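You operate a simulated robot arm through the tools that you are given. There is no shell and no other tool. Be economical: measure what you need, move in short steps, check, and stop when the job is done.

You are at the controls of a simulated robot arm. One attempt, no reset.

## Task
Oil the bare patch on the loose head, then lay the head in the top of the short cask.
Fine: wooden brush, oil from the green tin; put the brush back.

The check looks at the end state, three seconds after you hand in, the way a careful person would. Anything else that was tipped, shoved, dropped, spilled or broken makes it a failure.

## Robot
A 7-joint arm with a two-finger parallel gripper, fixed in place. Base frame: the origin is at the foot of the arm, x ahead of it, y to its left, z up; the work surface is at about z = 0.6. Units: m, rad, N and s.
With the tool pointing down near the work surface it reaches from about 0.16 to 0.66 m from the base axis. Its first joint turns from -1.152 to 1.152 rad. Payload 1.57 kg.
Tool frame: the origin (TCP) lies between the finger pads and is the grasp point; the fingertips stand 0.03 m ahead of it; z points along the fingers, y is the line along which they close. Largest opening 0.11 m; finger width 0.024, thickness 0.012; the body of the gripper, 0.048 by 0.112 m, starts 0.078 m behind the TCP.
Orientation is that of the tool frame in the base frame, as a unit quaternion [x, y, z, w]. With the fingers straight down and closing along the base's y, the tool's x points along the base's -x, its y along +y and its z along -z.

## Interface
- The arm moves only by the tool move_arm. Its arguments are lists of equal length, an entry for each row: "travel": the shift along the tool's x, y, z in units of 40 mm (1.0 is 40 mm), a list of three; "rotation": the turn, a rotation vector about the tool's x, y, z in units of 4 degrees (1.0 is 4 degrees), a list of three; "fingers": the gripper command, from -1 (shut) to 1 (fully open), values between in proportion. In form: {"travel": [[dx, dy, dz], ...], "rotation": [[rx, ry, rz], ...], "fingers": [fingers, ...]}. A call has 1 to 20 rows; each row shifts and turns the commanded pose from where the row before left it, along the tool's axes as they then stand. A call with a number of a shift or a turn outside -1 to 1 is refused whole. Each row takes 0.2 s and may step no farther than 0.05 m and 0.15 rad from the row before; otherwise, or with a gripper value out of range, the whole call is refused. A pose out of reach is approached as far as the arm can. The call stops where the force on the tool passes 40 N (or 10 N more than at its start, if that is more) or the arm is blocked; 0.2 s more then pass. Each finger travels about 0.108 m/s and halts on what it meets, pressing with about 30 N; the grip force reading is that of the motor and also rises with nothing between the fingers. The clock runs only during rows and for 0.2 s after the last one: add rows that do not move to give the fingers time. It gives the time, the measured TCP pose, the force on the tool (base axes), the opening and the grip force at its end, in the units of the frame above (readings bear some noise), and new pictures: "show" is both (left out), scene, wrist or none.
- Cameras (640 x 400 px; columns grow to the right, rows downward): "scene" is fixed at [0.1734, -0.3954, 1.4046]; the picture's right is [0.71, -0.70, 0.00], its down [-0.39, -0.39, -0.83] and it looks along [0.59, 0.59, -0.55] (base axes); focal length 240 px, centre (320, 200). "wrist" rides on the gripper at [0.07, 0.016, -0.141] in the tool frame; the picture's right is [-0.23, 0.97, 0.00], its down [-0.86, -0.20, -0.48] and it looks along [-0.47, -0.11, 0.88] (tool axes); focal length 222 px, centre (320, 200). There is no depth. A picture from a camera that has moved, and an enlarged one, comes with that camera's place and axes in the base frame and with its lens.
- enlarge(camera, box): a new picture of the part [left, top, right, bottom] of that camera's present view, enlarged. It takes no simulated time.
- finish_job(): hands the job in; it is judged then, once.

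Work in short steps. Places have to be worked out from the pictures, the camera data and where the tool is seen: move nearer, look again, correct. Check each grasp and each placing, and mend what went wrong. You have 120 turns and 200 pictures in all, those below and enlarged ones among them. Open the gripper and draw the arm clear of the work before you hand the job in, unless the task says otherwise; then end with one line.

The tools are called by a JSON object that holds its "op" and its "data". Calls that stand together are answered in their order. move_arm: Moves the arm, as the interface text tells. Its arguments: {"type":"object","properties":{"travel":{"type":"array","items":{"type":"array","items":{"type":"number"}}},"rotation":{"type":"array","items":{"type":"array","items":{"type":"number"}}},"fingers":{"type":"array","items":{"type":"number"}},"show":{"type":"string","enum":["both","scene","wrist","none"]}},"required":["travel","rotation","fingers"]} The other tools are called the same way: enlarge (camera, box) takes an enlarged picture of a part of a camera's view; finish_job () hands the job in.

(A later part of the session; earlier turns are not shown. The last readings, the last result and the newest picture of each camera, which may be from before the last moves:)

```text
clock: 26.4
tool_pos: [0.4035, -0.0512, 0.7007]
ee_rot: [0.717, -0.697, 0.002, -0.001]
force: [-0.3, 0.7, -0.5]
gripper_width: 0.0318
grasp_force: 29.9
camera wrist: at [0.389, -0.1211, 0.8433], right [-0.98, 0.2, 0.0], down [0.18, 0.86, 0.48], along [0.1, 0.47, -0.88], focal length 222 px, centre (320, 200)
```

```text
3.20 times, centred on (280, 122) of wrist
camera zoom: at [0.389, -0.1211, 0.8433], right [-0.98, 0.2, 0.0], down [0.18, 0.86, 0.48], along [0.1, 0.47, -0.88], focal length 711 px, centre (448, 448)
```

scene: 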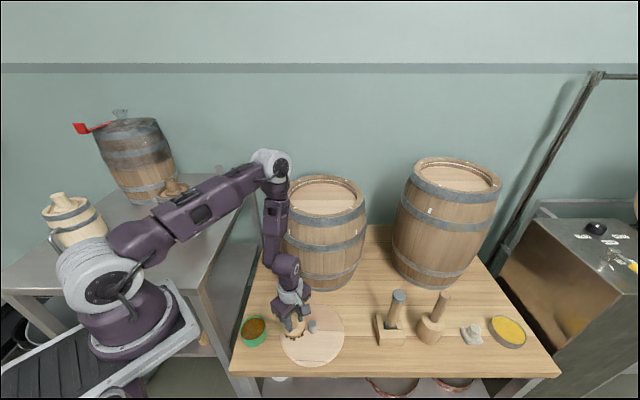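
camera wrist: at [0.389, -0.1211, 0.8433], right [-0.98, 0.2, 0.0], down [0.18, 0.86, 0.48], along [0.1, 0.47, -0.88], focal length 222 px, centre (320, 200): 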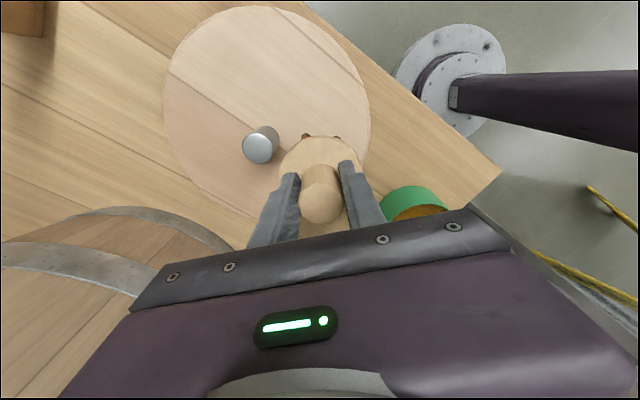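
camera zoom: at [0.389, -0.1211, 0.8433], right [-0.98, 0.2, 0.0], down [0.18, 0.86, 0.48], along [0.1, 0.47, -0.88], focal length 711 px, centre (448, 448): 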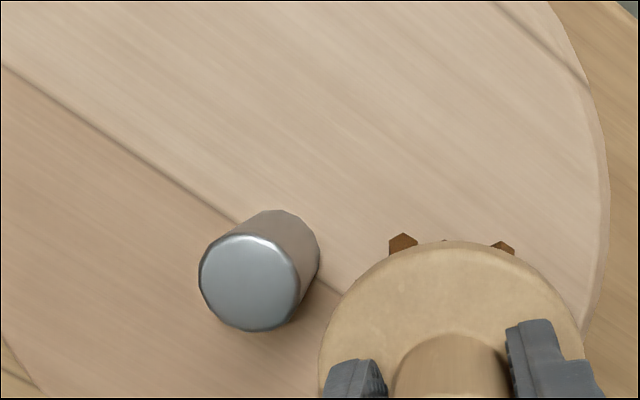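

Knob confirmed at (0.4535,-0.080), and the brush is ~8 mm over the pale half. I lower in small steps to contact.

{"op": "move_arm", "data": {"travel": [[0, 0, 0.2], [0, 0, 0.12], [0, 0, 0.05], [0, 0, 0.05], [0, 0, 0]], "rotation": [[0, 0, 0], [0, 0, 0], [0, 0, 0], [0, 0, 0], [0, 0, 0]], "fingers": [-1, -1, -1, -1, -1], "show": "none"}}

{"op": "enlarge", "data": {"camera": "scene", "box": [240, 290, 368, 370]}}

```text
clock: 27.6
tool_pos: [0.4026, -0.0532, 0.6854]
ee_rot: [0.716, -0.698, 0.002, 0.0]
force: [-0.4, 0.5, -0.9]
gripper_width: 0.0323
grasp_force: 30.3
```

```text
5.00 times, centred on (304, 330) of scene
camera zoom: at [0.1734, -0.3954, 1.4046], right [0.71, -0.7, 0.0], down [-0.39, -0.39, -0.83], along [0.59, 0.59, -0.55], focal length 1201 px, centre (400, -450)
```

zoom: 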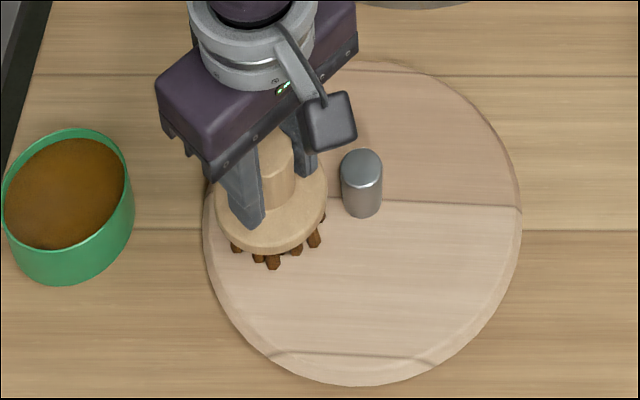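

Still no contact at 0.685. I step down 1 mm at a time.

{"op": "move_arm", "data": {"travel": [[0, 0, 0.03], [0, 0, 0.03], [0, 0, 0.03], [0, 0, 0]], "rotation": [[0, 0, 0], [0, 0, 0], [0, 0, 0], [0, 0, 0]], "fingers": [-1, -1, -1, -1], "show": "none"}}

{"op": "enlarge", "data": {"camera": "scene", "box": [240, 290, 368, 370]}}

```text
clock: 28.3
tool_pos: [0.4041, -0.0525, 0.6835]
ee_rot: [0.716, -0.698, 0.002, 0.0]
force: [-2.6, 2.4, 15.6]
gripper_width: 0.0318
grasp_force: 30.2
stopped in row 3: the force on the tool passed its limit (the readings are from after the stop); the commanded pose is now the measured one
```

```text
5.00 times, centred on (304, 330) of scene
camera zoom: at [0.1732, -0.3954, 1.4047], right [0.71, -0.7, 0.0], down [-0.39, -0.39, -0.83], along [0.59, 0.59, -0.55], focal length 1201 px, centre (400, -450)
```

zoom: 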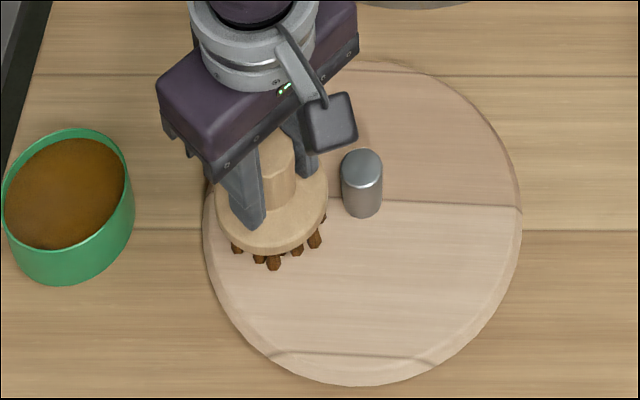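

Contact at TCP z≈0.6835. I ease off half a millimetre and stroke the first part of the arc around the knob, then check that oil is applied.

{"op": "move_arm", "data": {"travel": [[0, 0, -0.012], [0.168, 0.075, 0], [0.167, 0.075, 0], [0.36, 0.01, 0], [0.365, 0.01, 0], [0, 0, 0]], "rotation": [[0, 0, 0], [0, 0, 0], [0, 0, 0], [0, 0, 0], [0, 0, 0], [0, 0, 0]], "fingers": [-1, -1, -1, -1, -1, -1], "show": "none"}}

{"op": "enlarge", "data": {"camera": "scene", "box": [240, 290, 368, 370]}}

{"op": "enlarge", "data": {"camera": "wrist", "box": [140, 0, 400, 160]}}

```text
clock: 29.7
tool_pos: [0.396, -0.0946, 0.6837]
ee_rot: [0.716, -0.698, 0.002, -0.001]
force: [-1.8, 3.8, 10.4]
gripper_width: 0.0321
grasp_force: 30.0
```

```text
5.00 times, centred on (304, 330) of scene
camera zoom: at [0.1732, -0.3953, 1.4047], right [0.71, -0.7, 0.0], down [-0.39, -0.39, -0.83], along [0.59, 0.59, -0.55], focal length 1201 px, centre (400, -450)
```

zoom: 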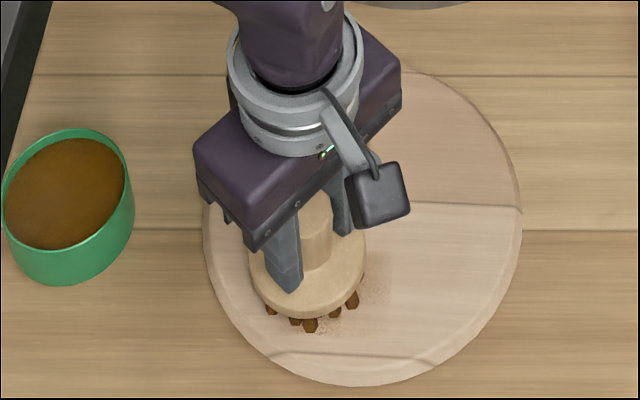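

```text
2.46 times, centred on (270, 80) of wrist
camera zoom: at [0.3817, -0.166, 0.8263], right [-0.98, 0.2, 0.0], down [0.18, 0.86, 0.48], along [0.1, 0.47, -0.88], focal length 547 px, centre (443, 495)
```

zoom: 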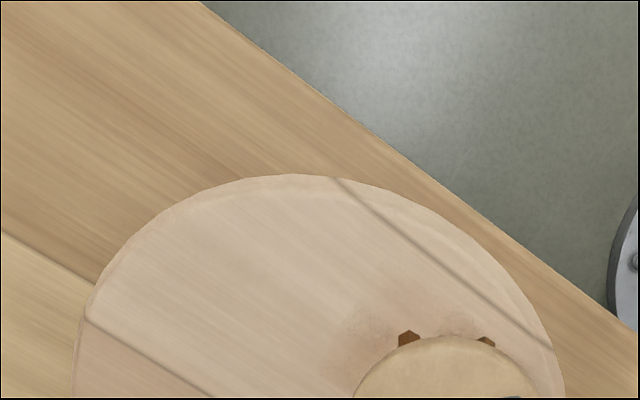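

Oil shows on the wood around the brush and the head hasn't moved; force is ~10 N. I continue the arc, easing off slightly.

{"op": "move_arm", "data": {"travel": [[0.319, -0.172, -0.01], [0.319, -0.173, 0], [0.19, -0.309, 0], [0.19, -0.309, 0], [0.01, -0.362, 0], [0.01, -0.363, 0], [-0.13, -0.34, 0], [0, 0, 0]], "rotation": [[0, 0, 0], [0, 0, 0], [0, 0, 0], [0, 0, 0], [0, 0, 0], [0, 0, 0], [0, 0, 0], [0, 0, 0]], "fingers": [-1, -1, -1, -1, -1, -1, -1, -1], "show": "none"}}

{"op": "enlarge", "data": {"camera": "scene", "box": [240, 290, 368, 370]}}

```text
clock: 31.5
tool_pos: [0.4792, -0.1302, 0.6845]
ee_rot: [0.716, -0.698, 0.002, -0.001]
force: [-2.4, -0.7, 6.6]
gripper_width: 0.032
grasp_force: 30.6
```

```text
5.00 times, centred on (304, 330) of scene
camera zoom: at [0.1732, -0.3954, 1.4046], right [0.71, -0.7, 0.0], down [-0.39, -0.39, -0.83], along [0.59, 0.59, -0.55], focal length 1201 px, centre (400, -450)
```

zoom: 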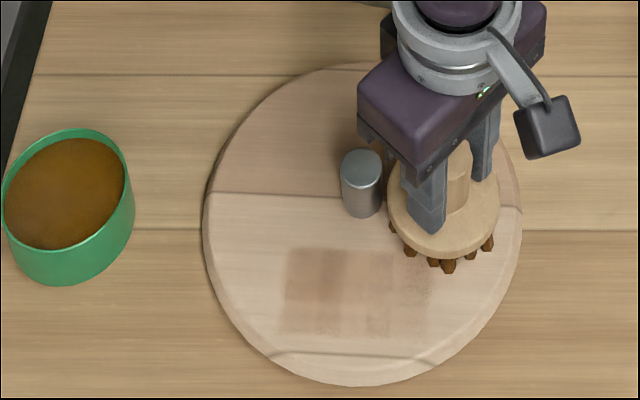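

The bare patch is revealed as a rectangle below the knob: about s∈±0.045 along the seam and 0.03–0.08 m from it. The right part is fainter, so I sweep back and forth across it.

{"op": "move_arm", "data": {"travel": [[0.31, 0.395, 0], [0.31, 0.395, 0], [-0.363, 0.344, 0], [-0.363, 0.344, 0], [-0.363, 0.344, 0], [-0.363, 0.344, 0], [-0.363, 0.344, 0], [0.17, 0.18, 0], [0.363, -0.344, 0], [0.363, -0.344, 0], [0.363, -0.344, 0], [0.363, -0.344, 0], [0.363, -0.344, 0], [0, 0, 0]], "rotation": [[0, 0, 0], [0, 0, 0], [0, 0, 0], [0, 0, 0], [0, 0, 0], [0, 0, 0], [0, 0, 0], [0, 0, 0], [0, 0, 0], [0, 0, 0], [0, 0, 0], [0, 0, 0], [0, 0, 0], [0, 0, 0]], "fingers": [-1, -1, -1, -1, -1, -1, -1, -1, -1, -1, -1, -1, -1, -1], "show": "none"}}

{"op": "enlarge", "data": {"camera": "scene", "box": [240, 290, 368, 370]}}

```text
clock: 33.1
tool_pos: [0.383, -0.0906, 0.6852]
ee_rot: [0.716, -0.698, 0.003, 0.0]
force: [-1.5, 3.0, 13.7]
gripper_width: 0.0319
grasp_force: 30.0
stopped in row 7: the force on the tool passed its limit (the readings are from after the stop); the commanded pose is now the measured one
```

```text
5.00 times, centred on (304, 330) of scene
camera zoom: at [0.1732, -0.3953, 1.4047], right [0.71, -0.7, 0.0], down [-0.39, -0.39, -0.83], along [0.59, 0.59, -0.55], focal length 1201 px, centre (400, -450)
```

zoom: 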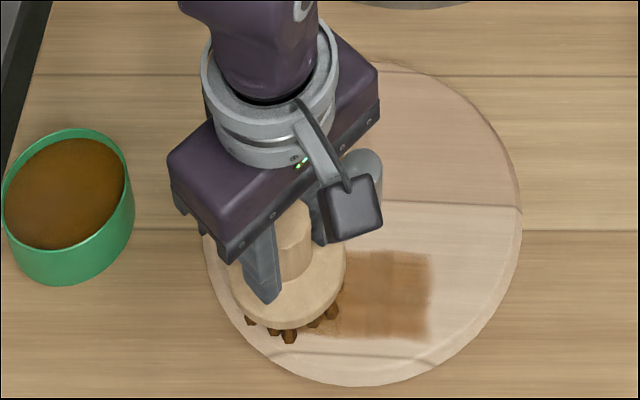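

Coverage is good and even on the right now. I ease off half a millimetre and sweep back across once more.

{"op": "move_arm", "data": {"travel": [[0, 0, -0.015], [0.07, 0.07, 0], [0.363, -0.344, 0], [0.363, -0.344, 0], [0.363, -0.344, 0], [0.363, -0.344, 0], [0.2, -0.19, 0], [0, 0, 0]], "rotation": [[0, 0, 0], [0, 0, 0], [0, 0, 0], [0, 0, 0], [0, 0, 0], [0, 0, 0], [0, 0, 0], [0, 0, 0]], "fingers": [-1, -1, -1, -1, -1, -1, -1, -1], "show": "none"}}

{"op": "enlarge", "data": {"camera": "scene", "box": [240, 290, 368, 370]}}

```text
clock: 34.9
tool_pos: [0.4453, -0.1598, 0.6863]
ee_rot: [0.716, -0.698, 0.003, -0.001]
force: [-0.2, 0.1, -0.9]
gripper_width: 0.0318
grasp_force: 30.2
```

```text
5.00 times, centred on (304, 330) of scene
camera zoom: at [0.1734, -0.3954, 1.4046], right [0.71, -0.7, 0.0], down [-0.39, -0.39, -0.83], along [0.59, 0.59, -0.55], focal length 1201 px, centre (400, -450)
```

zoom: 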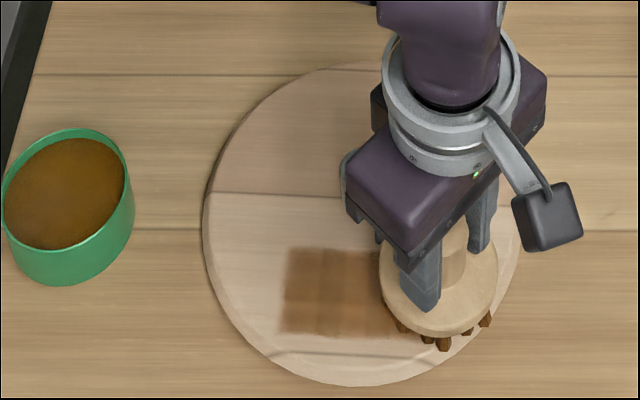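

Nearly uniform; the left edge is a touch fainter. One more light pass to the left, then lift off.

{"op": "move_arm", "data": {"travel": [[-0.07, -0.07, 0.025], [-0.272, 0.258, 0], [-0.272, 0.258, 0], [-0.272, 0.258, 0], [-0.272, 0.258, 0], [-0.272, 0.258, 0], [-0.272, 0.258, 0], [-0.272, 0.258, 0], [0, 0, 0]], "rotation": [[0, 0, 0], [0, 0, 0], [0, 0, 0], [0, 0, 0], [0, 0, 0], [0, 0, 0], [0, 0, 0], [0, 0, 0], [0, 0, 0]], "fingers": [-1, -1, -1, -1, -1, -1, -1, -1, -1], "show": "none"}}

{"op": "enlarge", "data": {"camera": "scene", "box": [240, 290, 368, 370]}}

```text
clock: 36.5
tool_pos: [0.3873, -0.0933, 0.6837]
ee_rot: [0.715, -0.699, 0.005, 0.0]
force: [-0.7, 1.8, 15.8]
gripper_width: 0.0318
grasp_force: 30.1
stopped in row 8: the force on the tool passed its limit (the readings are from after the stop); the commanded pose is now the measured one
```

```text
5.00 times, centred on (304, 330) of scene
camera zoom: at [0.1732, -0.3953, 1.4047], right [0.71, -0.7, 0.0], down [-0.39, -0.39, -0.83], along [0.59, 0.59, -0.55], focal length 1201 px, centre (400, -450)
```

zoom: 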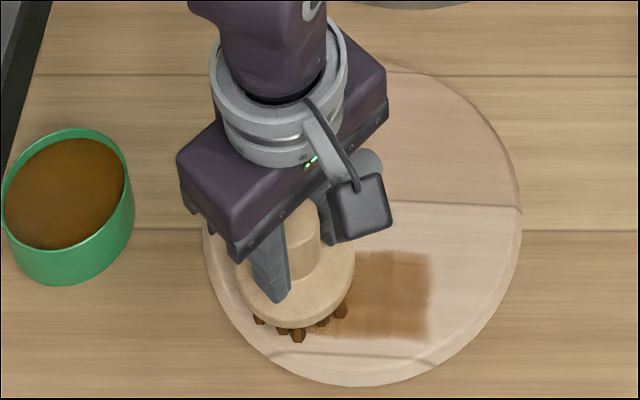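

I finish that stroke 1 cm further left with less pressure, then lift off and inspect the patch.

{"op": "move_arm", "data": {"travel": [[-0.1, 0.1, -0.008], [-0.15, 0.15, -0.005], [0, 0, -0.3], [0, 0, -0.7], [0, 0, -0.8], [0, 0, -0.9], [0.6, -0.6, 0], [0.6, -0.6, 0], [0, 0, 0]], "rotation": [[0, 0, 0], [0, 0, 0], [0, 0, 0], [0, 0, 0], [0, 0, 0], [0, 0, 0], [0, 0, 0], [0, 0, 0], [0, 0, 0]], "fingers": [-1, -1, -1, -1, -1, -1, -1, -1, -1], "show": "none"}}

{"op": "enlarge", "data": {"camera": "scene", "box": [240, 290, 368, 370]}}

```text
clock: 38.5
tool_pos: [0.4244, -0.1315, 0.7935]
ee_rot: [0.715, -0.699, 0.005, 0.0]
force: [0.0, 0.3, -0.9]
gripper_width: 0.0319
grasp_force: 30.0
```

```text
5.00 times, centred on (304, 330) of scene
camera zoom: at [0.1734, -0.3955, 1.4046], right [0.71, -0.7, 0.0], down [-0.39, -0.39, -0.83], along [0.59, 0.59, -0.55], focal length 1201 px, centre (400, -450)
```

zoom: 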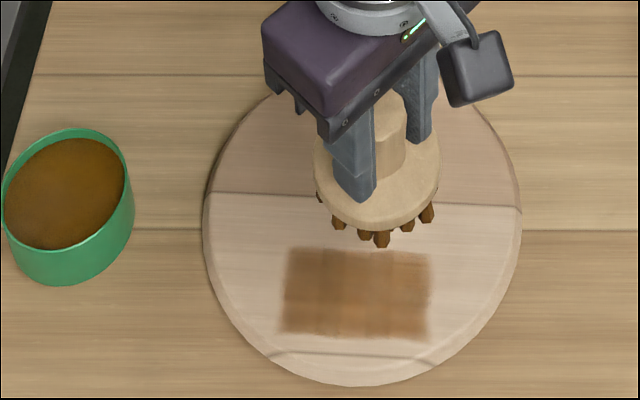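

The patch is fully and evenly oiled, and the head hasn't shifted. Now I turn back to the picking orientation.

{"op": "move_arm", "data": {"travel": [[0, 0, -0.3], [0, 0, 0], [0, 0, 0], [0, 0, 0], [0, 0, 0], [0, 0, 0], [0, 0, 0], [0, 0, 0], [0, 0, 0], [0, 0, 0], [0, 0, 0], [0, 0, 0], [0, 0, 0], [0, 0, 0], [0, 0, 0], [0, 0, 0]], "rotation": [[0, 0, 1], [0, 0, 1], [0, 0, 1], [0, 0, 1], [0, 0, 1], [0, 0, 1], [0, 0, 1], [0, 0, 1], [0, 0, 1], [0, 0, 1], [0, 0, 1], [0, 0, 1], [0, 0, 1], [0, 0, 1], [0, 0, 1], [0, 0, 1]], "fingers": [-1, -1, -1, -1, -1, -1, -1, -1, -1, -1, -1, -1, -1, -1, -1, -1], "show": "none"}}

{"op": "move_arm", "data": {"travel": [[0, 0, 0], [0, 0, 0], [0, 0, 0], [0, 0, 0], [0, 0, 0], [0, 0, 0], [0, 0, 0], [0, 0, 0], [0, 0, 0], [0, 0, 0], [0, 0, 0], [0, 0, 0], [0, 0, 0], [0, 0, 0], [0, 0, 0]], "rotation": [[0, 0, 1], [0, 0, 1], [0, 0, 1], [0, 0, 1], [0, 0, 1], [0, 0, 1], [0, 0, 1], [0, 0, 1], [0, 0, 1], [0, 0, 1], [0, 0, 1], [0, 0, 1], [0, 0, 1], [0, 0, 1], [0, 0, 0]], "fingers": [-1, -1, -1, -1, -1, -1, -1, -1, -1, -1, -1, -1, -1, -1, -1]}}

```text
clock: 41.9
tool_pos: [0.4254, -0.1322, 0.8052]
ee_rot: [-0.235, 0.972, -0.005, 0.003]
force: [0.4, 0.8, -0.8]
gripper_width: 0.0322
grasp_force: 29.9
```

```text
clock: 45.1
tool_pos: [0.4257, -0.1308, 0.8059]
ee_rot: [0.248, 0.969, -0.002, 0.005]
force: [0.3, -0.4, -1.1]
gripper_width: 0.0319
grasp_force: 30.3
camera wrist: at [0.3707, -0.0832, 0.9467], right [0.67, 0.74, 0.0], down [0.65, -0.58, 0.49], along [0.36, -0.33, -0.87], focal length 222 px, centre (320, 200)
```

scene: 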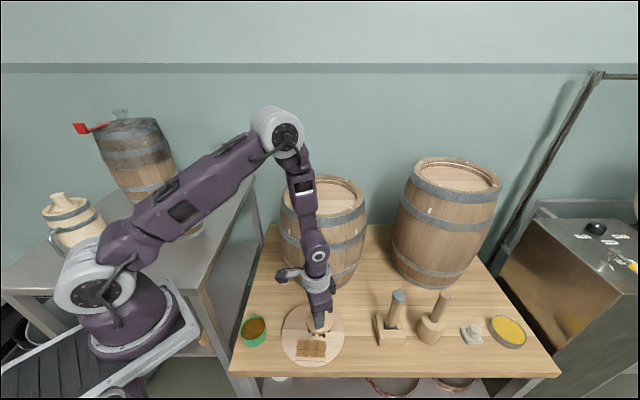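
wrist: 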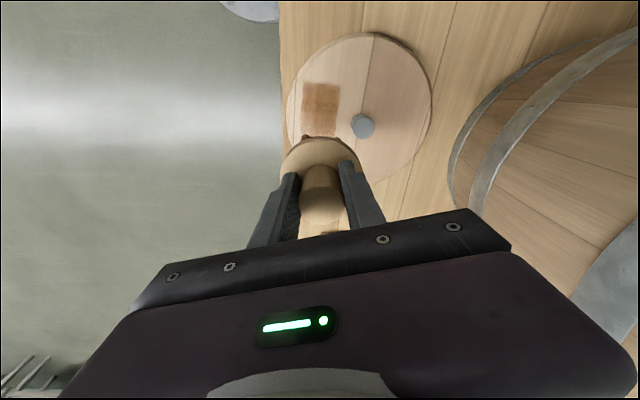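

I move over the brush's original spot, correcting the small tilt and yaw at the end.

{"op": "move_arm", "data": {"travel": [[-0.89, -0.14, 0], [-0.89, -0.14, 0], [-0.89, -0.14, 0], [-0.89, -0.14, 0], [0, 0, 0], [0, 0, 0.6], [0, 0, 0.6], [0, 0, 0]], "rotation": [[0, 0, 0], [0, 0, 0], [0, 0, 0], [0, 0, 0], [0, 0.15, 0.8], [0, 0, 0], [0, 0, 0], [0, 0, 0]], "fingers": [-1, -1, -1, -1, -1, -1, -1, -1]}}

{"op": "enlarge", "data": {"camera": "scene", "box": [310, 270, 438, 350]}}

```text
clock: 46.9
tool_pos: [0.5421, -0.2197, 0.758]
ee_rot: [0.274, 0.962, -0.001, 0.0]
force: [-0.7, -0.6, -0.8]
gripper_width: 0.0323
grasp_force: 30.2
camera wrist: at [0.4913, -0.1695, 0.9006], right [0.71, 0.71, 0.0], down [0.62, -0.62, 0.48], along [0.34, -0.34, -0.88], focal length 222 px, centre (320, 200)
```

scene: 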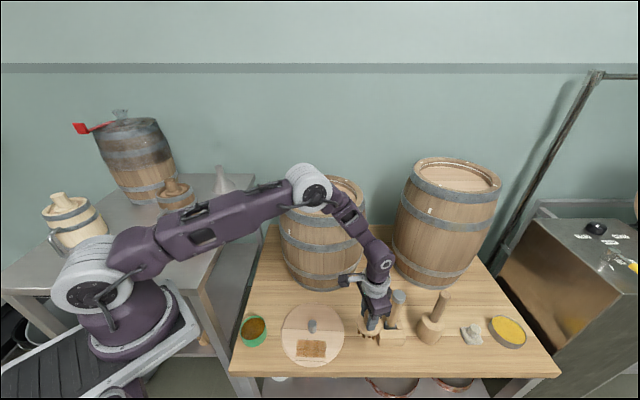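
wrist: 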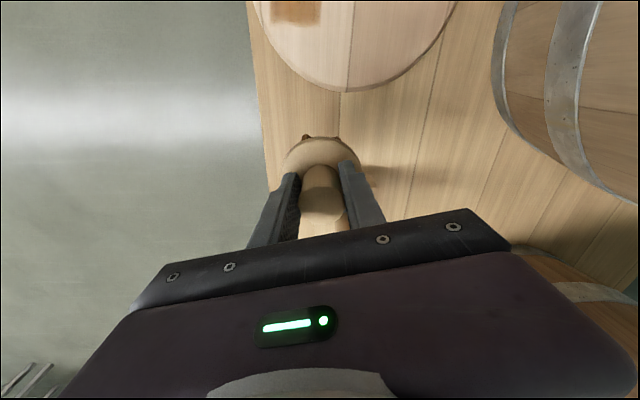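

```text
5.00 times, centred on (374, 310) of scene
camera zoom: at [0.1734, -0.3954, 1.4046], right [0.71, -0.7, 0.0], down [-0.39, -0.39, -0.83], along [0.59, 0.59, -0.55], focal length 1201 px, centre (50, -350)
```

zoom: 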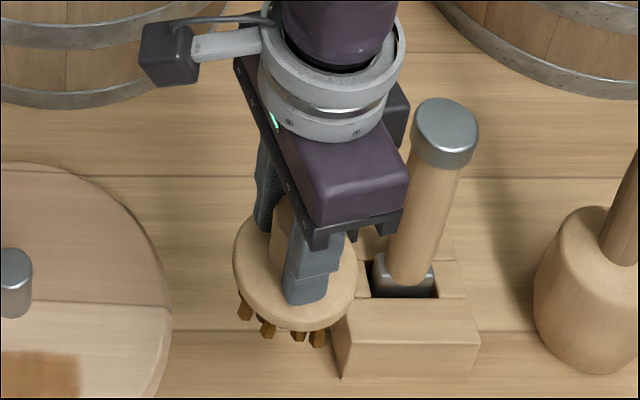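

Right over its spot, upright. I lower gently to just above the table, then the last millimetres.

{"op": "move_arm", "data": {"travel": [[0.055, 0, 0.6], [0, 0, 0.6], [0, 0, 0.6], [0, 0, 0.3], [0, 0, 0.06], [0, 0, 0.03], [0, 0, 0]], "rotation": [[0, 0, 0], [0, 0, 0], [0, 0, 0], [0, 0, 0], [0, 0, 0], [0, 0, 0], [0, 0, 0]], "fingers": [-1, -1, -1, -1, -1, -1, -1], "show": "none"}}

```text
clock: 48.5
tool_pos: [0.5382, -0.218, 0.6691]
ee_rot: [0.274, 0.962, -0.001, 0.0]
force: [0.0, 0.1, -0.9]
gripper_width: 0.0321
grasp_force: 30.7
```

Still 2–3 mm up with no contact; stepping down further.

{"op": "move_arm", "data": {"travel": [[0, 0, 0.03], [0, 0, 0.025], [0, 0, 0.02], [0, 0, 0]], "rotation": [[0, 0, 0], [0, 0, 0], [0, 0, 0], [0, 0, 0]], "fingers": [-1, -1, -1, -1], "show": "none"}}

{"op": "enlarge", "data": {"camera": "scene", "box": [320, 290, 416, 350]}}

```text
clock: 49.5
tool_pos: [0.5381, -0.2176, 0.668]
ee_rot: [0.275, 0.961, -0.001, 0.0]
force: [0.4, -0.2, -1.1]
gripper_width: 0.0317
grasp_force: 30.6
```

```text
6.67 times, centred on (368, 320) of scene
camera zoom: at [0.1734, -0.3954, 1.4046], right [0.71, -0.7, 0.0], down [-0.39, -0.39, -0.83], along [0.59, 0.59, -0.55], focal length 1601 px, centre (0, -600)
```

zoom: 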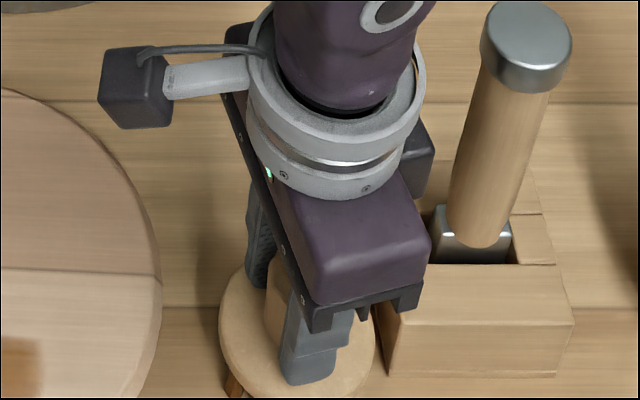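

No contact yet; a bit further in half-millimetre steps.

{"op": "move_arm", "data": {"travel": [[0, 0, 0.02], [0, 0, 0.02], [0, 0, 0]], "rotation": [[0, 0, 0], [0, 0, 0], [0, 0, 0]], "fingers": [-1, -1, -1], "show": "none"}}

```text
clock: 50.3
tool_pos: [0.5376, -0.2181, 0.6657]
ee_rot: [0.275, 0.962, -0.001, 0.0]
force: [-3.1, 2.4, 13.7]
gripper_width: 0.032
grasp_force: 29.9
```

The brush is on the table (contact force). I open the fingers and retreat straight up.

{"op": "move_arm", "data": {"travel": [[0, 0, -0.01], [0, 0, 0], [0, 0, 0], [0, 0, 0], [0, 0, -0.3], [0, 0, -0.6], [0, 0, -0.8], [0, 0, -0.9], [0, 0, -0.9], [0, 0, 0]], "rotation": [[0, 0, 0], [0, 0, 0], [0, 0, 0], [0, 0, 0], [0, 0, 0], [0, 0, 0], [0, 0, 0], [0, 0, 0], [0, 0, 0], [0, 0, 0]], "fingers": [-0.2, 0, 0.2, 0.2, 0.2, 0.2, 0.2, 0.2, 0.2, 0.2]}}

{"op": "enlarge", "data": {"camera": "scene", "box": [280, 290, 408, 370]}}

```text
clock: 52.5
tool_pos: [0.5426, -0.2187, 0.8035]
ee_rot: [0.275, 0.961, -0.001, 0.0]
force: [-0.4, 0.1, 0.7]
gripper_width: 0.0658
grasp_force: 0.0
camera wrist: at [0.4904, -0.1684, 0.9473], right [0.71, 0.71, 0.0], down [0.62, -0.62, 0.48], along [0.34, -0.34, -0.88], focal length 222 px, centre (320, 200)
```

scene: 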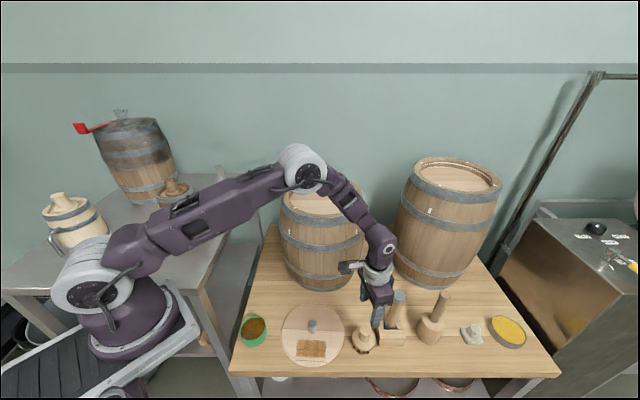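
wrist: 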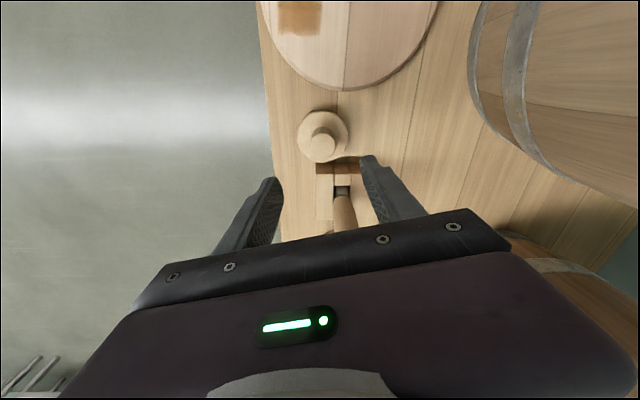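

```text
5.00 times, centred on (344, 330) of scene
camera zoom: at [0.1734, -0.3954, 1.4046], right [0.71, -0.7, 0.0], down [-0.39, -0.39, -0.83], along [0.59, 0.59, -0.55], focal length 1201 px, centre (200, -450)
```

zoom: 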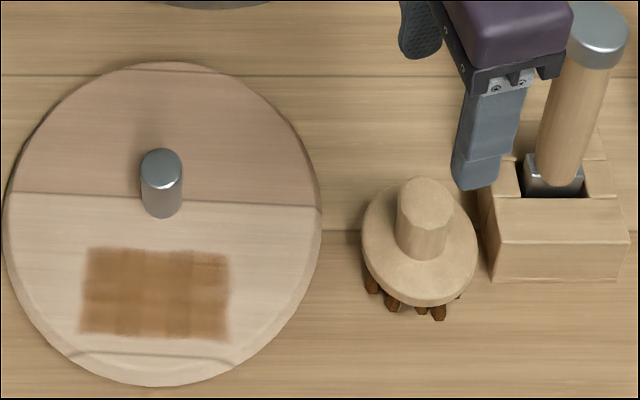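

Brush is back, standing upright. Next I go high and look down into the short cask with the wrist camera.

{"op": "move_arm", "data": {"travel": [[0, 0, -0.95], [0, 0, -0.95], [0, 0, -0.95], [0, 0, -0.95], [0, 0, -0.95], [0, 0, -0.95], [0, 0, -0.95], [0, 0, -0.95], [0, 0, -0.95], [0, 0, -0.95], [0, 0, 0], [0, 0, 0], [0, 0, 0], [0, 0, 0], [0, 0, 0], [0, 0, 0], [0, 0, 0], [0, 0, 0]], "rotation": [[0, 0, 0], [0, 0, 0], [0, 0, 0], [0, 0, 0], [0, 0, 0], [0, 0, 0], [0, 0, 0], [0, 0, 0], [0, 0, 0], [0, 0, 0], [0, 0, -1], [0, 0, -1], [0, 0, -1], [0, 0, -1], [0, 0, -1], [0, 0, -1], [0, 0, -1], [0, 0, -1]], "fingers": [0.2, 0.2, 0.2, 0.2, 0.2, 0.2, 0.2, 0.2, 0.2, 0.2, 1, 1, 1, 1, 1, 1, 1, 1], "show": "none"}}

{"op": "move_arm", "data": {"travel": [[-0.2, 0.9, 0], [-0.2, 0.9, 0], [-0.2, 0.9, 0], [-0.2, 0.9, 0], [-0.2, 0.9, 0], [-0.2, 0.9, 0], [-0.2, 0.9, 0], [0, 0, 0]], "rotation": [[0, 0, 0], [0, 0, 0], [0, 0, 0], [0, 0, 0], [0, 0, 0], [0, 0, 0], [0, 0, 0], [0, 0, 0]], "fingers": [1, 1, 1, 1, 1, 1, 1, 1]}}

```text
clock: 56.3
tool_pos: [0.5372, -0.2179, 1.186]
ee_rot: [-0.001, 1.0, -0.001, 0.0]
force: [0.6, 0.3, -0.5]
gripper_width: 0.1101
grasp_force: 0.1
```

```text
clock: 58.1
tool_pos: [0.5925, 0.0351, 1.1854]
ee_rot: [0.0, 1.0, 0.0, -0.001]
force: [1.0, 0.4, 0.1]
gripper_width: 0.1098
grasp_force: 0.1
camera wrist: at [0.5223, 0.0516, 1.3273], right [0.23, 0.97, 0.0], down [0.86, -0.2, 0.48], along [0.47, -0.11, -0.88], focal length 222 px, centre (320, 200)
```

scene: 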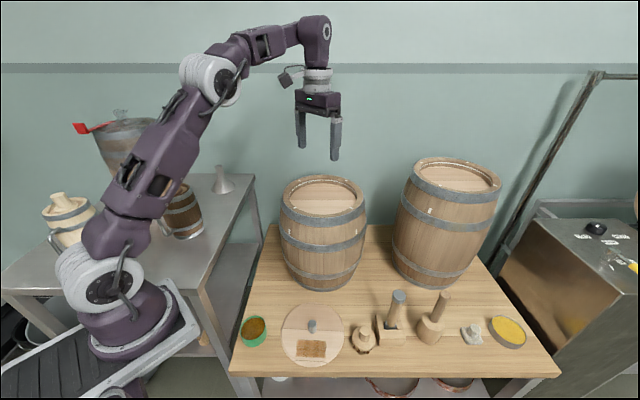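
wrist: 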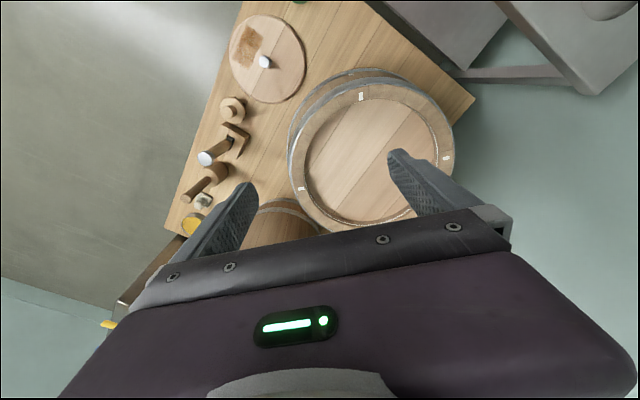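

The cask top is in view. I enlarge it.

{"op": "enlarge", "data": {"camera": "wrist", "box": [270, 55, 478, 240]}}

{"op": "enlarge", "data": {"camera": "scene", "box": [270, 165, 374, 235]}}

```text
2.16 times, centred on (374, 148) of wrist
camera zoom: at [0.5223, 0.0516, 1.3273], right [0.23, 0.97, 0.0], down [0.86, -0.2, 0.48], along [0.47, -0.11, -0.88], focal length 480 px, centre (203, 314)
```

zoom: 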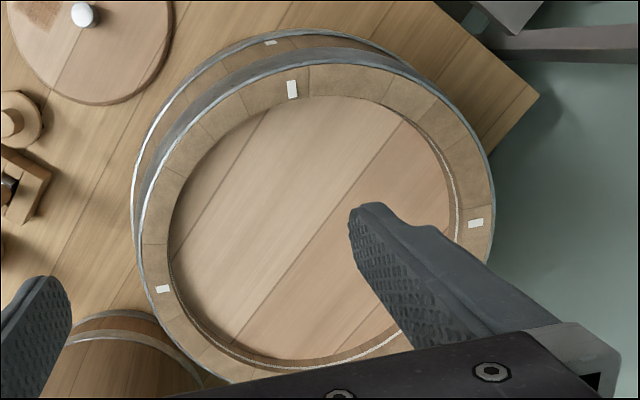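

```text
5.71 times, centred on (322, 200) of scene
camera zoom: at [0.1734, -0.3954, 1.4046], right [0.71, -0.7, 0.0], down [-0.39, -0.39, -0.83], along [0.59, 0.59, -0.55], focal length 1372 px, centre (309, 200)
```

zoom: 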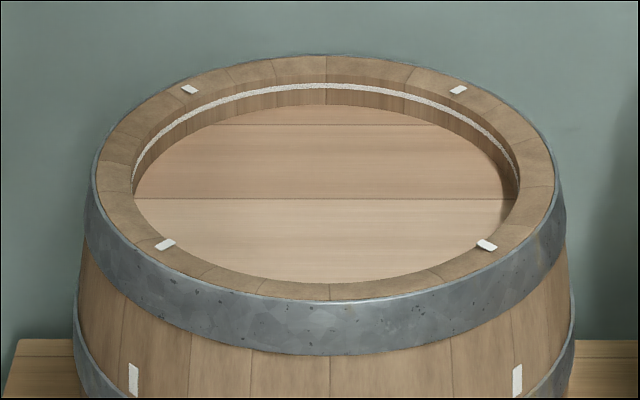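

By the four rim marks, the cask axis is at (0.689,0.106) and the rim at z≈0.958; the recess is ~2 cm deep and ~0.235 m wide, the head ~0.208 m. I test whether the arm reaches over that centre with an empty hand.

{"op": "move_arm", "data": {"travel": [[-0.48, 0.355, 0.3], [-0.48, 0.355, 0.3], [-0.48, 0.355, 0.3], [-0.48, 0.355, 0.3], [-0.48, 0.355, 0.3], [0, 0, 0.5], [0, 0, 0.6], [0, 0, 0], [0, 0, 0]], "rotation": [[0, 0, 0], [0, 0, 0], [0, 0, 0], [0, 0, 0], [0, 0, 0], [0, 0, 0], [0, 0, 0], [0, 0, 0], [0, 0, 0]], "fingers": [0, 0, 0, 0, 0, 0, 0, 0, 0]}}

{"op": "enlarge", "data": {"camera": "wrist", "box": [180, 40, 500, 240]}}

{"op": "enlarge", "data": {"camera": "scene", "box": [260, 120, 388, 240]}}

```text
clock: 60.1
tool_pos: [0.6337, 0.0885, 1.0968]
ee_rot: [-0.001, 1.0, 0.0, 0.001]
force: [-0.3, 0.3, 0.0]
gripper_width: 0.055
grasp_force: 0.2
out of reach, approached as far as the arm can: row 2, 3, 4, 5
camera wrist: at [0.5632, 0.1035, 1.2393], right [0.23, 0.97, 0.0], down [0.86, -0.2, 0.48], along [0.47, -0.11, -0.88], focal length 222 px, centre (320, 200)
```

scene: 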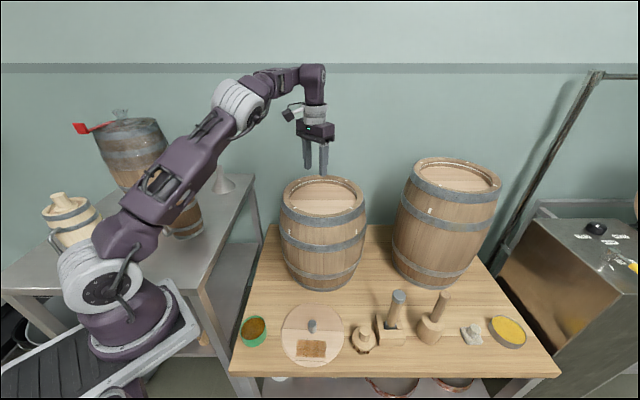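
wrist: 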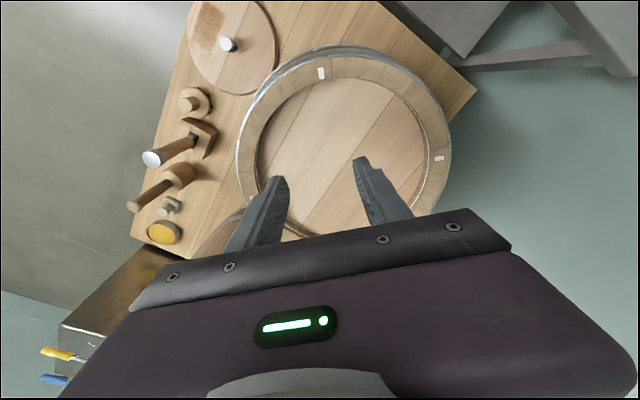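

```text
2.00 times, centred on (340, 140) of wrist
camera zoom: at [0.5632, 0.1035, 1.2393], right [0.23, 0.97, 0.0], down [0.86, -0.2, 0.48], along [0.47, -0.11, -0.88], focal length 444 px, centre (280, 320)
```

zoom: 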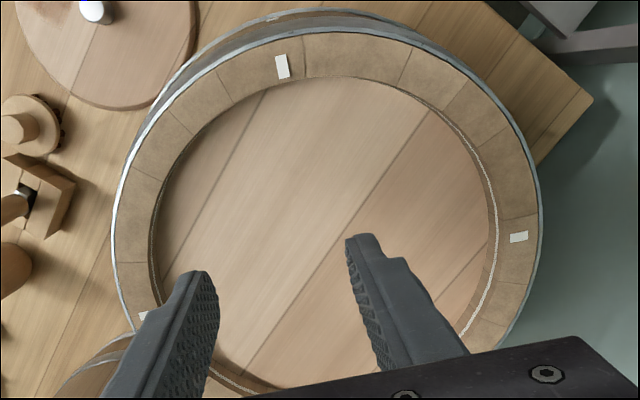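

```text
3.33 times, centred on (324, 180) of scene
camera zoom: at [0.1734, -0.3954, 1.4046], right [0.71, -0.7, 0.0], down [-0.39, -0.39, -0.83], along [0.59, 0.59, -0.55], focal length 801 px, centre (307, 267)
```

zoom: 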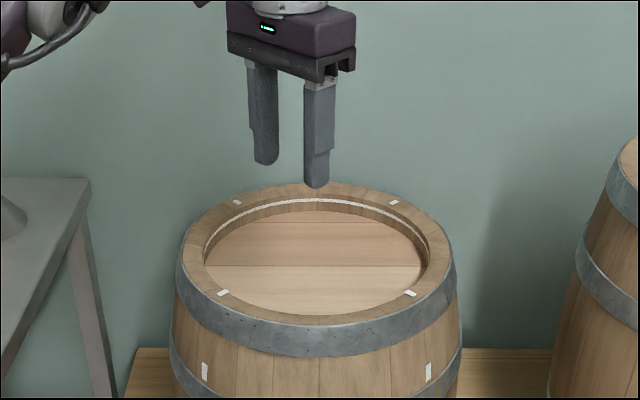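

The arm tops out ~0.64–0.69 m with a vertical tool, just short of the cask centre (0.688,0.105). So I'll grip the knob with the tool pitched 12° outward (the knob stays vertical), which gains reach. I go above the knob with that pitch.

{"op": "move_arm", "data": {"travel": [[0.657, -0.602, 0], [0.657, -0.602, 0], [0.657, -0.602, 0], [0.657, -0.602, 0], [0.657, -0.602, 0], [0.657, -0.602, 0], [0.657, -0.602, 0], [0, 0, 0], [0, 0, 0], [0, 0, 0], [0.2, 0, 0.942], [0.2, 0, 0.942], [0.2, 0, 0.942], [0.2, 0, 0.942], [0.2, 0, 0.942], [0.2, 0, 0.942], [0.2, 0, 0.942], [0.2, 0, 0.942], [0, 0, 0]], "rotation": [[0, 0, 0], [0, 0, 0], [0, 0, 0], [0, 0, 0], [0, 0, 0], [0, 0, 0], [0, 0, 0], [0, -1, 0], [0, -1, 0], [0, -1, 0], [0, 0, 0], [0, 0, 0], [0, 0, 0], [0, 0, 0], [0, 0, 0], [0, 0, 0], [0, 0, 0], [0, 0, 0], [0, 0, 0]], "fingers": [0.1, 0.1, 0.1, 0.1, 0.1, 0.1, 0.1, 0.1, 0.1, 0.1, 0.1, 0.1, 0.1, 0.1, 0.1, 0.1, 0.1, 0.1, 0.1]}}

{"op": "enlarge", "data": {"camera": "wrist", "box": [220, 80, 420, 205]}}

```text
clock: 64.1
tool_pos: [0.4515, -0.0814, 0.7877]
ee_rot: [-0.002, 0.994, 0.0, 0.105]
force: [-0.2, -0.1, 0.1]
gripper_width: 0.0605
grasp_force: 0.2
camera wrist: at [0.3532, -0.0658, 0.9117], right [0.22, 0.97, 0.05], down [0.74, -0.2, 0.65], along [0.64, -0.11, -0.76], focal length 222 px, centre (320, 200)
```

scene: 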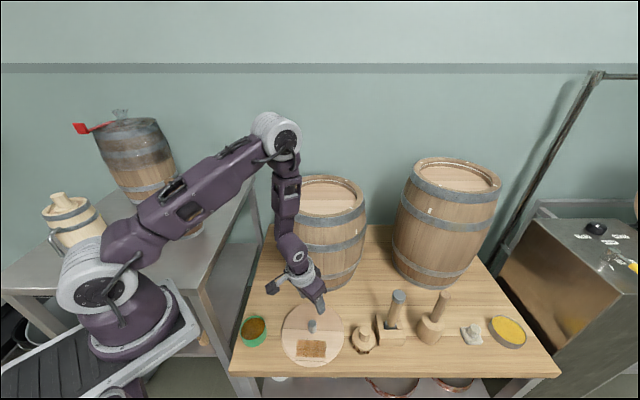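
wrist: 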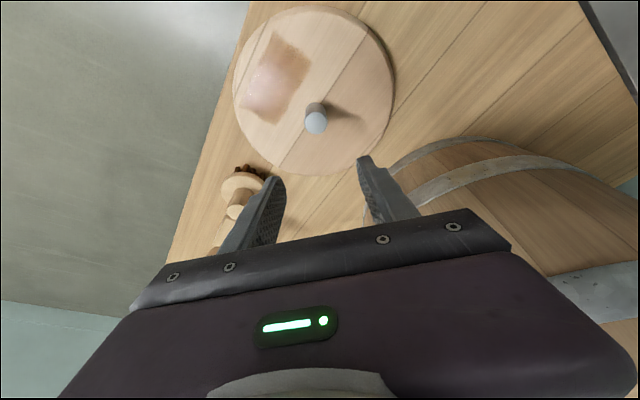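

```text
3.20 times, centred on (320, 142) of wrist
camera zoom: at [0.3532, -0.0658, 0.9117], right [0.22, 0.97, 0.05], down [0.74, -0.2, 0.65], along [0.64, -0.11, -0.76], focal length 711 px, centre (320, 384)
```

zoom: 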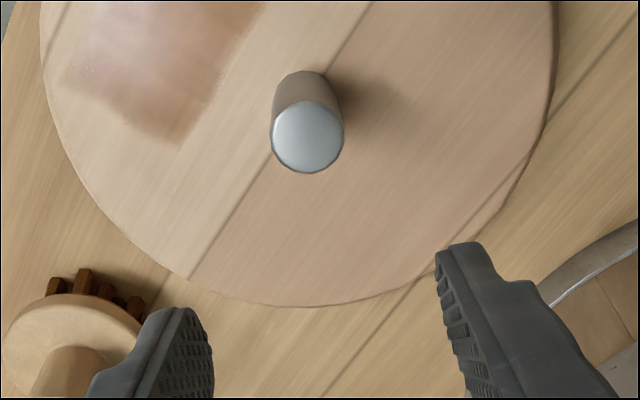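

Knob reconfirmed at (0.453,-0.081). I descend toward it, stopping ~1.5 cm above the grip height.

{"op": "move_arm", "data": {"travel": [[0.16, 0.02, 0.73], [0.16, 0, 0.73], [0.16, 0, 0.73], [0.16, 0, 0.7], [0, 0, 0]], "rotation": [[0, 0, 0], [0, 0, 0], [0, 0, 0], [0, 0, 0], [0, 0, 0]], "fingers": [0.1, 0.1, 0.1, 0.1, 0.1], "show": "none"}}

{"op": "enlarge", "data": {"camera": "wrist", "box": [220, 80, 420, 205]}}

{"op": "enlarge", "data": {"camera": "scene", "box": [264, 280, 360, 350]}}

```text
clock: 65.3
tool_pos: [0.4499, -0.0824, 0.6732]
ee_rot: [-0.001, 0.995, 0.0, 0.104]
force: [-0.1, -0.1, -0.4]
gripper_width: 0.0606
grasp_force: 0.1
```

```text
3.20 times, centred on (320, 142) of wrist
camera zoom: at [0.352, -0.0657, 0.7973], right [0.22, 0.97, 0.05], down [0.74, -0.2, 0.65], along [0.64, -0.11, -0.76], focal length 711 px, centre (320, 384)
```

zoom: 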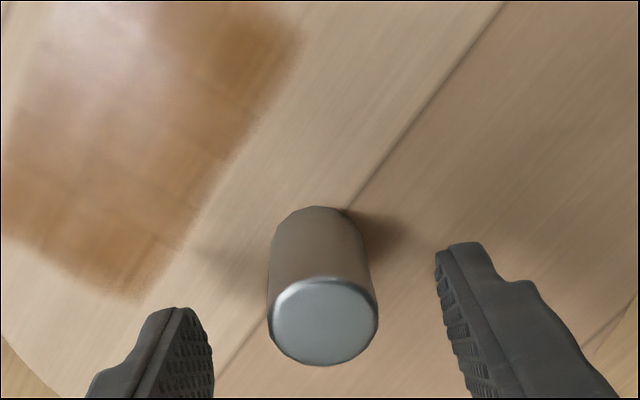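

```text
5.71 times, centred on (312, 315) of scene
camera zoom: at [0.1734, -0.3954, 1.4046], right [0.71, -0.7, 0.0], down [-0.39, -0.39, -0.83], along [0.59, 0.59, -0.55], focal length 1372 px, centre (366, -457)
```

zoom: 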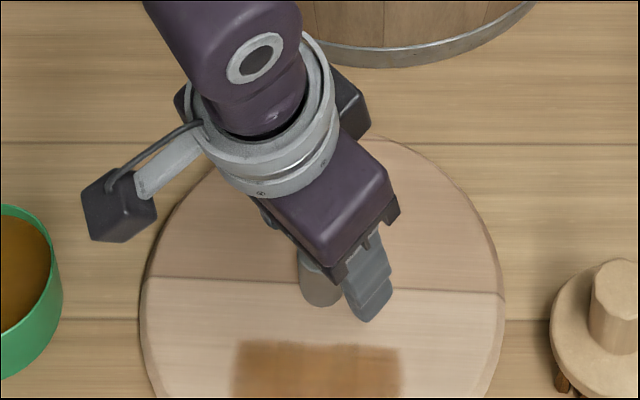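

Aligned. I descend the last 2 cm and close on the knob.

{"op": "move_arm", "data": {"travel": [[0.03, 0, 0.25], [0.03, 0, 0.22], [0, 0, 0], [0, 0, 0], [0, 0, 0], [0, 0, 0]], "rotation": [[0, 0, 0], [0, 0, 0], [0, 0, 0], [0, 0, 0], [0, 0, 0], [0, 0, 0]], "fingers": [0.1, 0.1, 0.1, -1, -1, -1], "show": "none"}}

{"op": "enlarge", "data": {"camera": "wrist", "box": [220, 80, 420, 205]}}

```text
clock: 66.7
tool_pos: [0.4499, -0.0798, 0.6533]
ee_rot: [-0.001, 0.994, -0.001, 0.105]
force: [0.1, 0.1, 0.1]
gripper_width: 0.0271
grasp_force: 30.4
```

```text
3.20 times, centred on (320, 142) of wrist
camera zoom: at [0.3529, -0.0648, 0.7784], right [0.22, 0.97, 0.05], down [0.74, -0.2, 0.65], along [0.64, -0.11, -0.76], focal length 711 px, centre (320, 384)
```

zoom: 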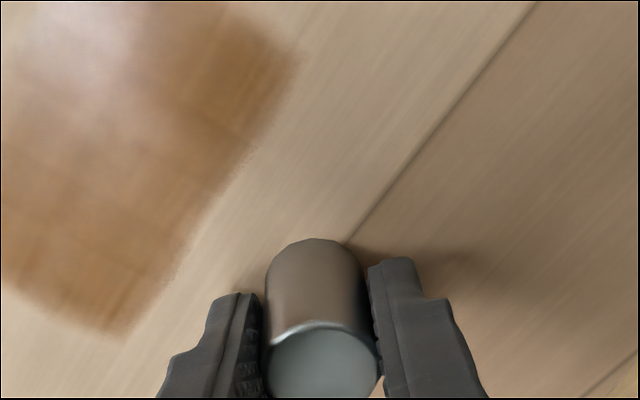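

Gripped at 0.027 m. I lift a little and check the head hangs level.

{"op": "move_arm", "data": {"travel": [[-0.05, 0, -0.24], [-0.1, 0, -0.49], [-0.1, 0, -0.49], [0, 0, 0], [0, 0, 0]], "rotation": [[0, 0, 0], [0, 0, 0], [0, 0, 0], [0, 0, 0], [0, 0, 0]], "fingers": [-1, -1, -1, -1, -1]}}

{"op": "enlarge", "data": {"camera": "scene", "box": [250, 260, 378, 360]}}

```text
clock: 67.9
tool_pos: [0.4489, -0.0786, 0.7021]
ee_rot: [-0.002, 0.994, -0.001, 0.106]
force: [0.3, -0.7, -5.1]
gripper_width: 0.0271
grasp_force: 29.9
camera wrist: at [0.3516, -0.0633, 0.826], right [0.22, 0.97, 0.05], down [0.74, -0.2, 0.65], along [0.64, -0.11, -0.76], focal length 222 px, centre (320, 200)
```

scene: 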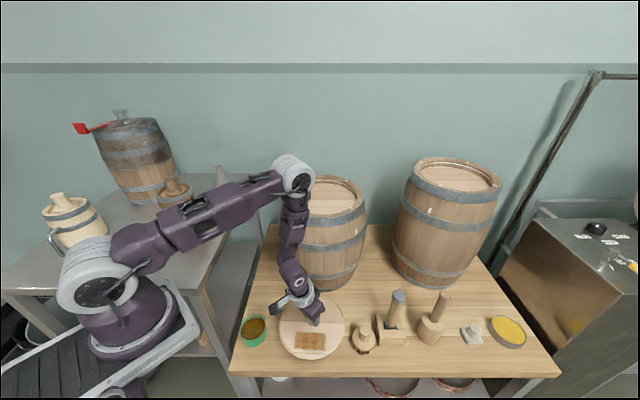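
wrist: 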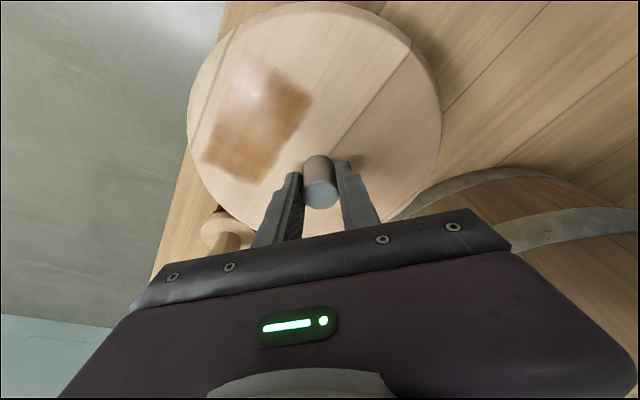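

```text
4.00 times, centred on (314, 310) of scene
camera zoom: at [0.1735, -0.3954, 1.4046], right [0.71, -0.7, 0.0], down [-0.39, -0.39, -0.83], along [0.59, 0.59, -0.55], focal length 961 px, centre (344, -240)
```

zoom: 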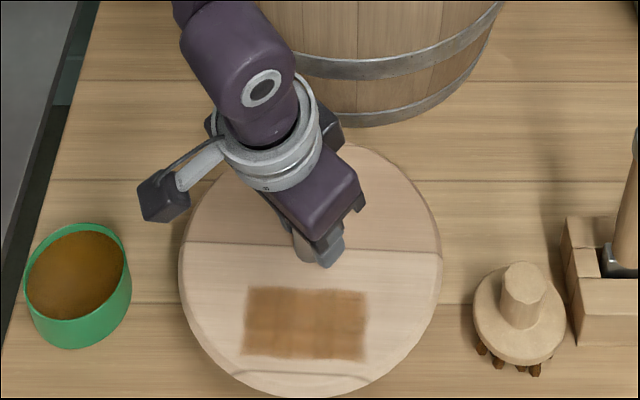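

The head hangs level (≈0.42 kg). I raise it straight up to z≈1.10.

{"op": "move_arm", "data": {"travel": [[-0.08, 0, -0.4], [-0.15, 0, -0.7], [-0.15, 0, -0.7], [-0.15, 0, -0.7], [-0.15, 0, -0.7], [-0.15, 0, -0.7], [-0.15, 0, -0.7], [-0.15, 0, -0.7], [-0.15, 0, -0.7], [-0.15, 0, -0.7], [-0.15, 0, -0.7], [-0.15, 0, -0.7], [-0.15, 0, -0.7], [-0.15, 0, -0.7], [-0.08, 0, -0.38], [0, 0, 0]], "rotation": [[0, 0, 0], [0, 0, 0], [0, 0, 0], [0, 0, 0], [0, 0, 0], [0, 0, 0], [0, 0, 0], [0, 0, 0], [0, 0, 0], [0, 0, 0], [0, 0, 0], [0, 0, 0], [0, 0, 0], [0, 0, 0], [0, 0, 0], [0, 0, 0]], "fingers": [-1, -1, -1, -1, -1, -1, -1, -1, -1, -1, -1, -1, -1, -1, -1, -1]}}

```text
clock: 71.3
tool_pos: [0.4526, -0.0793, 1.108]
ee_rot: [0.0, 0.994, 0.0, 0.105]
force: [-0.1, -0.5, -5.1]
gripper_width: 0.027
grasp_force: 29.3
camera wrist: at [0.3536, -0.064, 1.2325], right [0.22, 0.97, 0.05], down [0.74, -0.2, 0.65], along [0.64, -0.11, -0.76], focal length 222 px, centre (320, 200)
```

scene: 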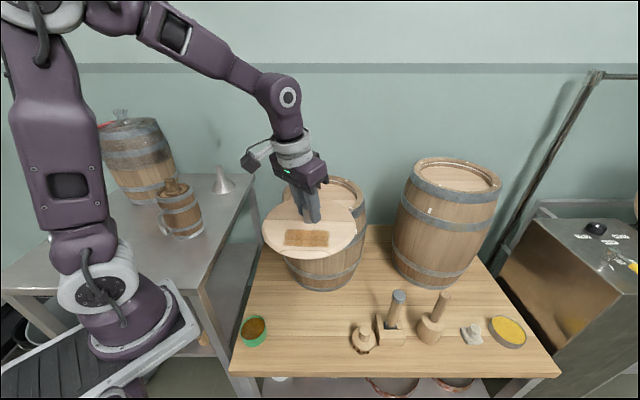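
wrist: 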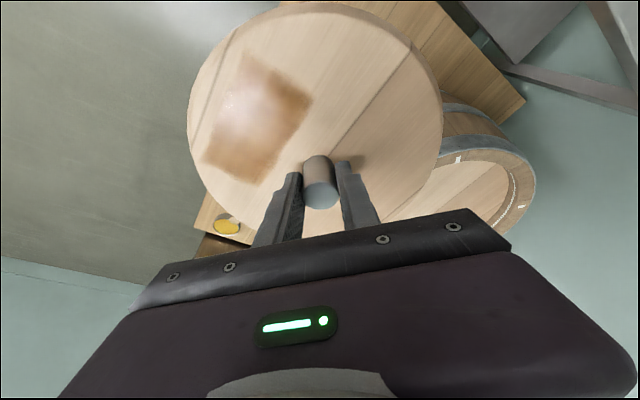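

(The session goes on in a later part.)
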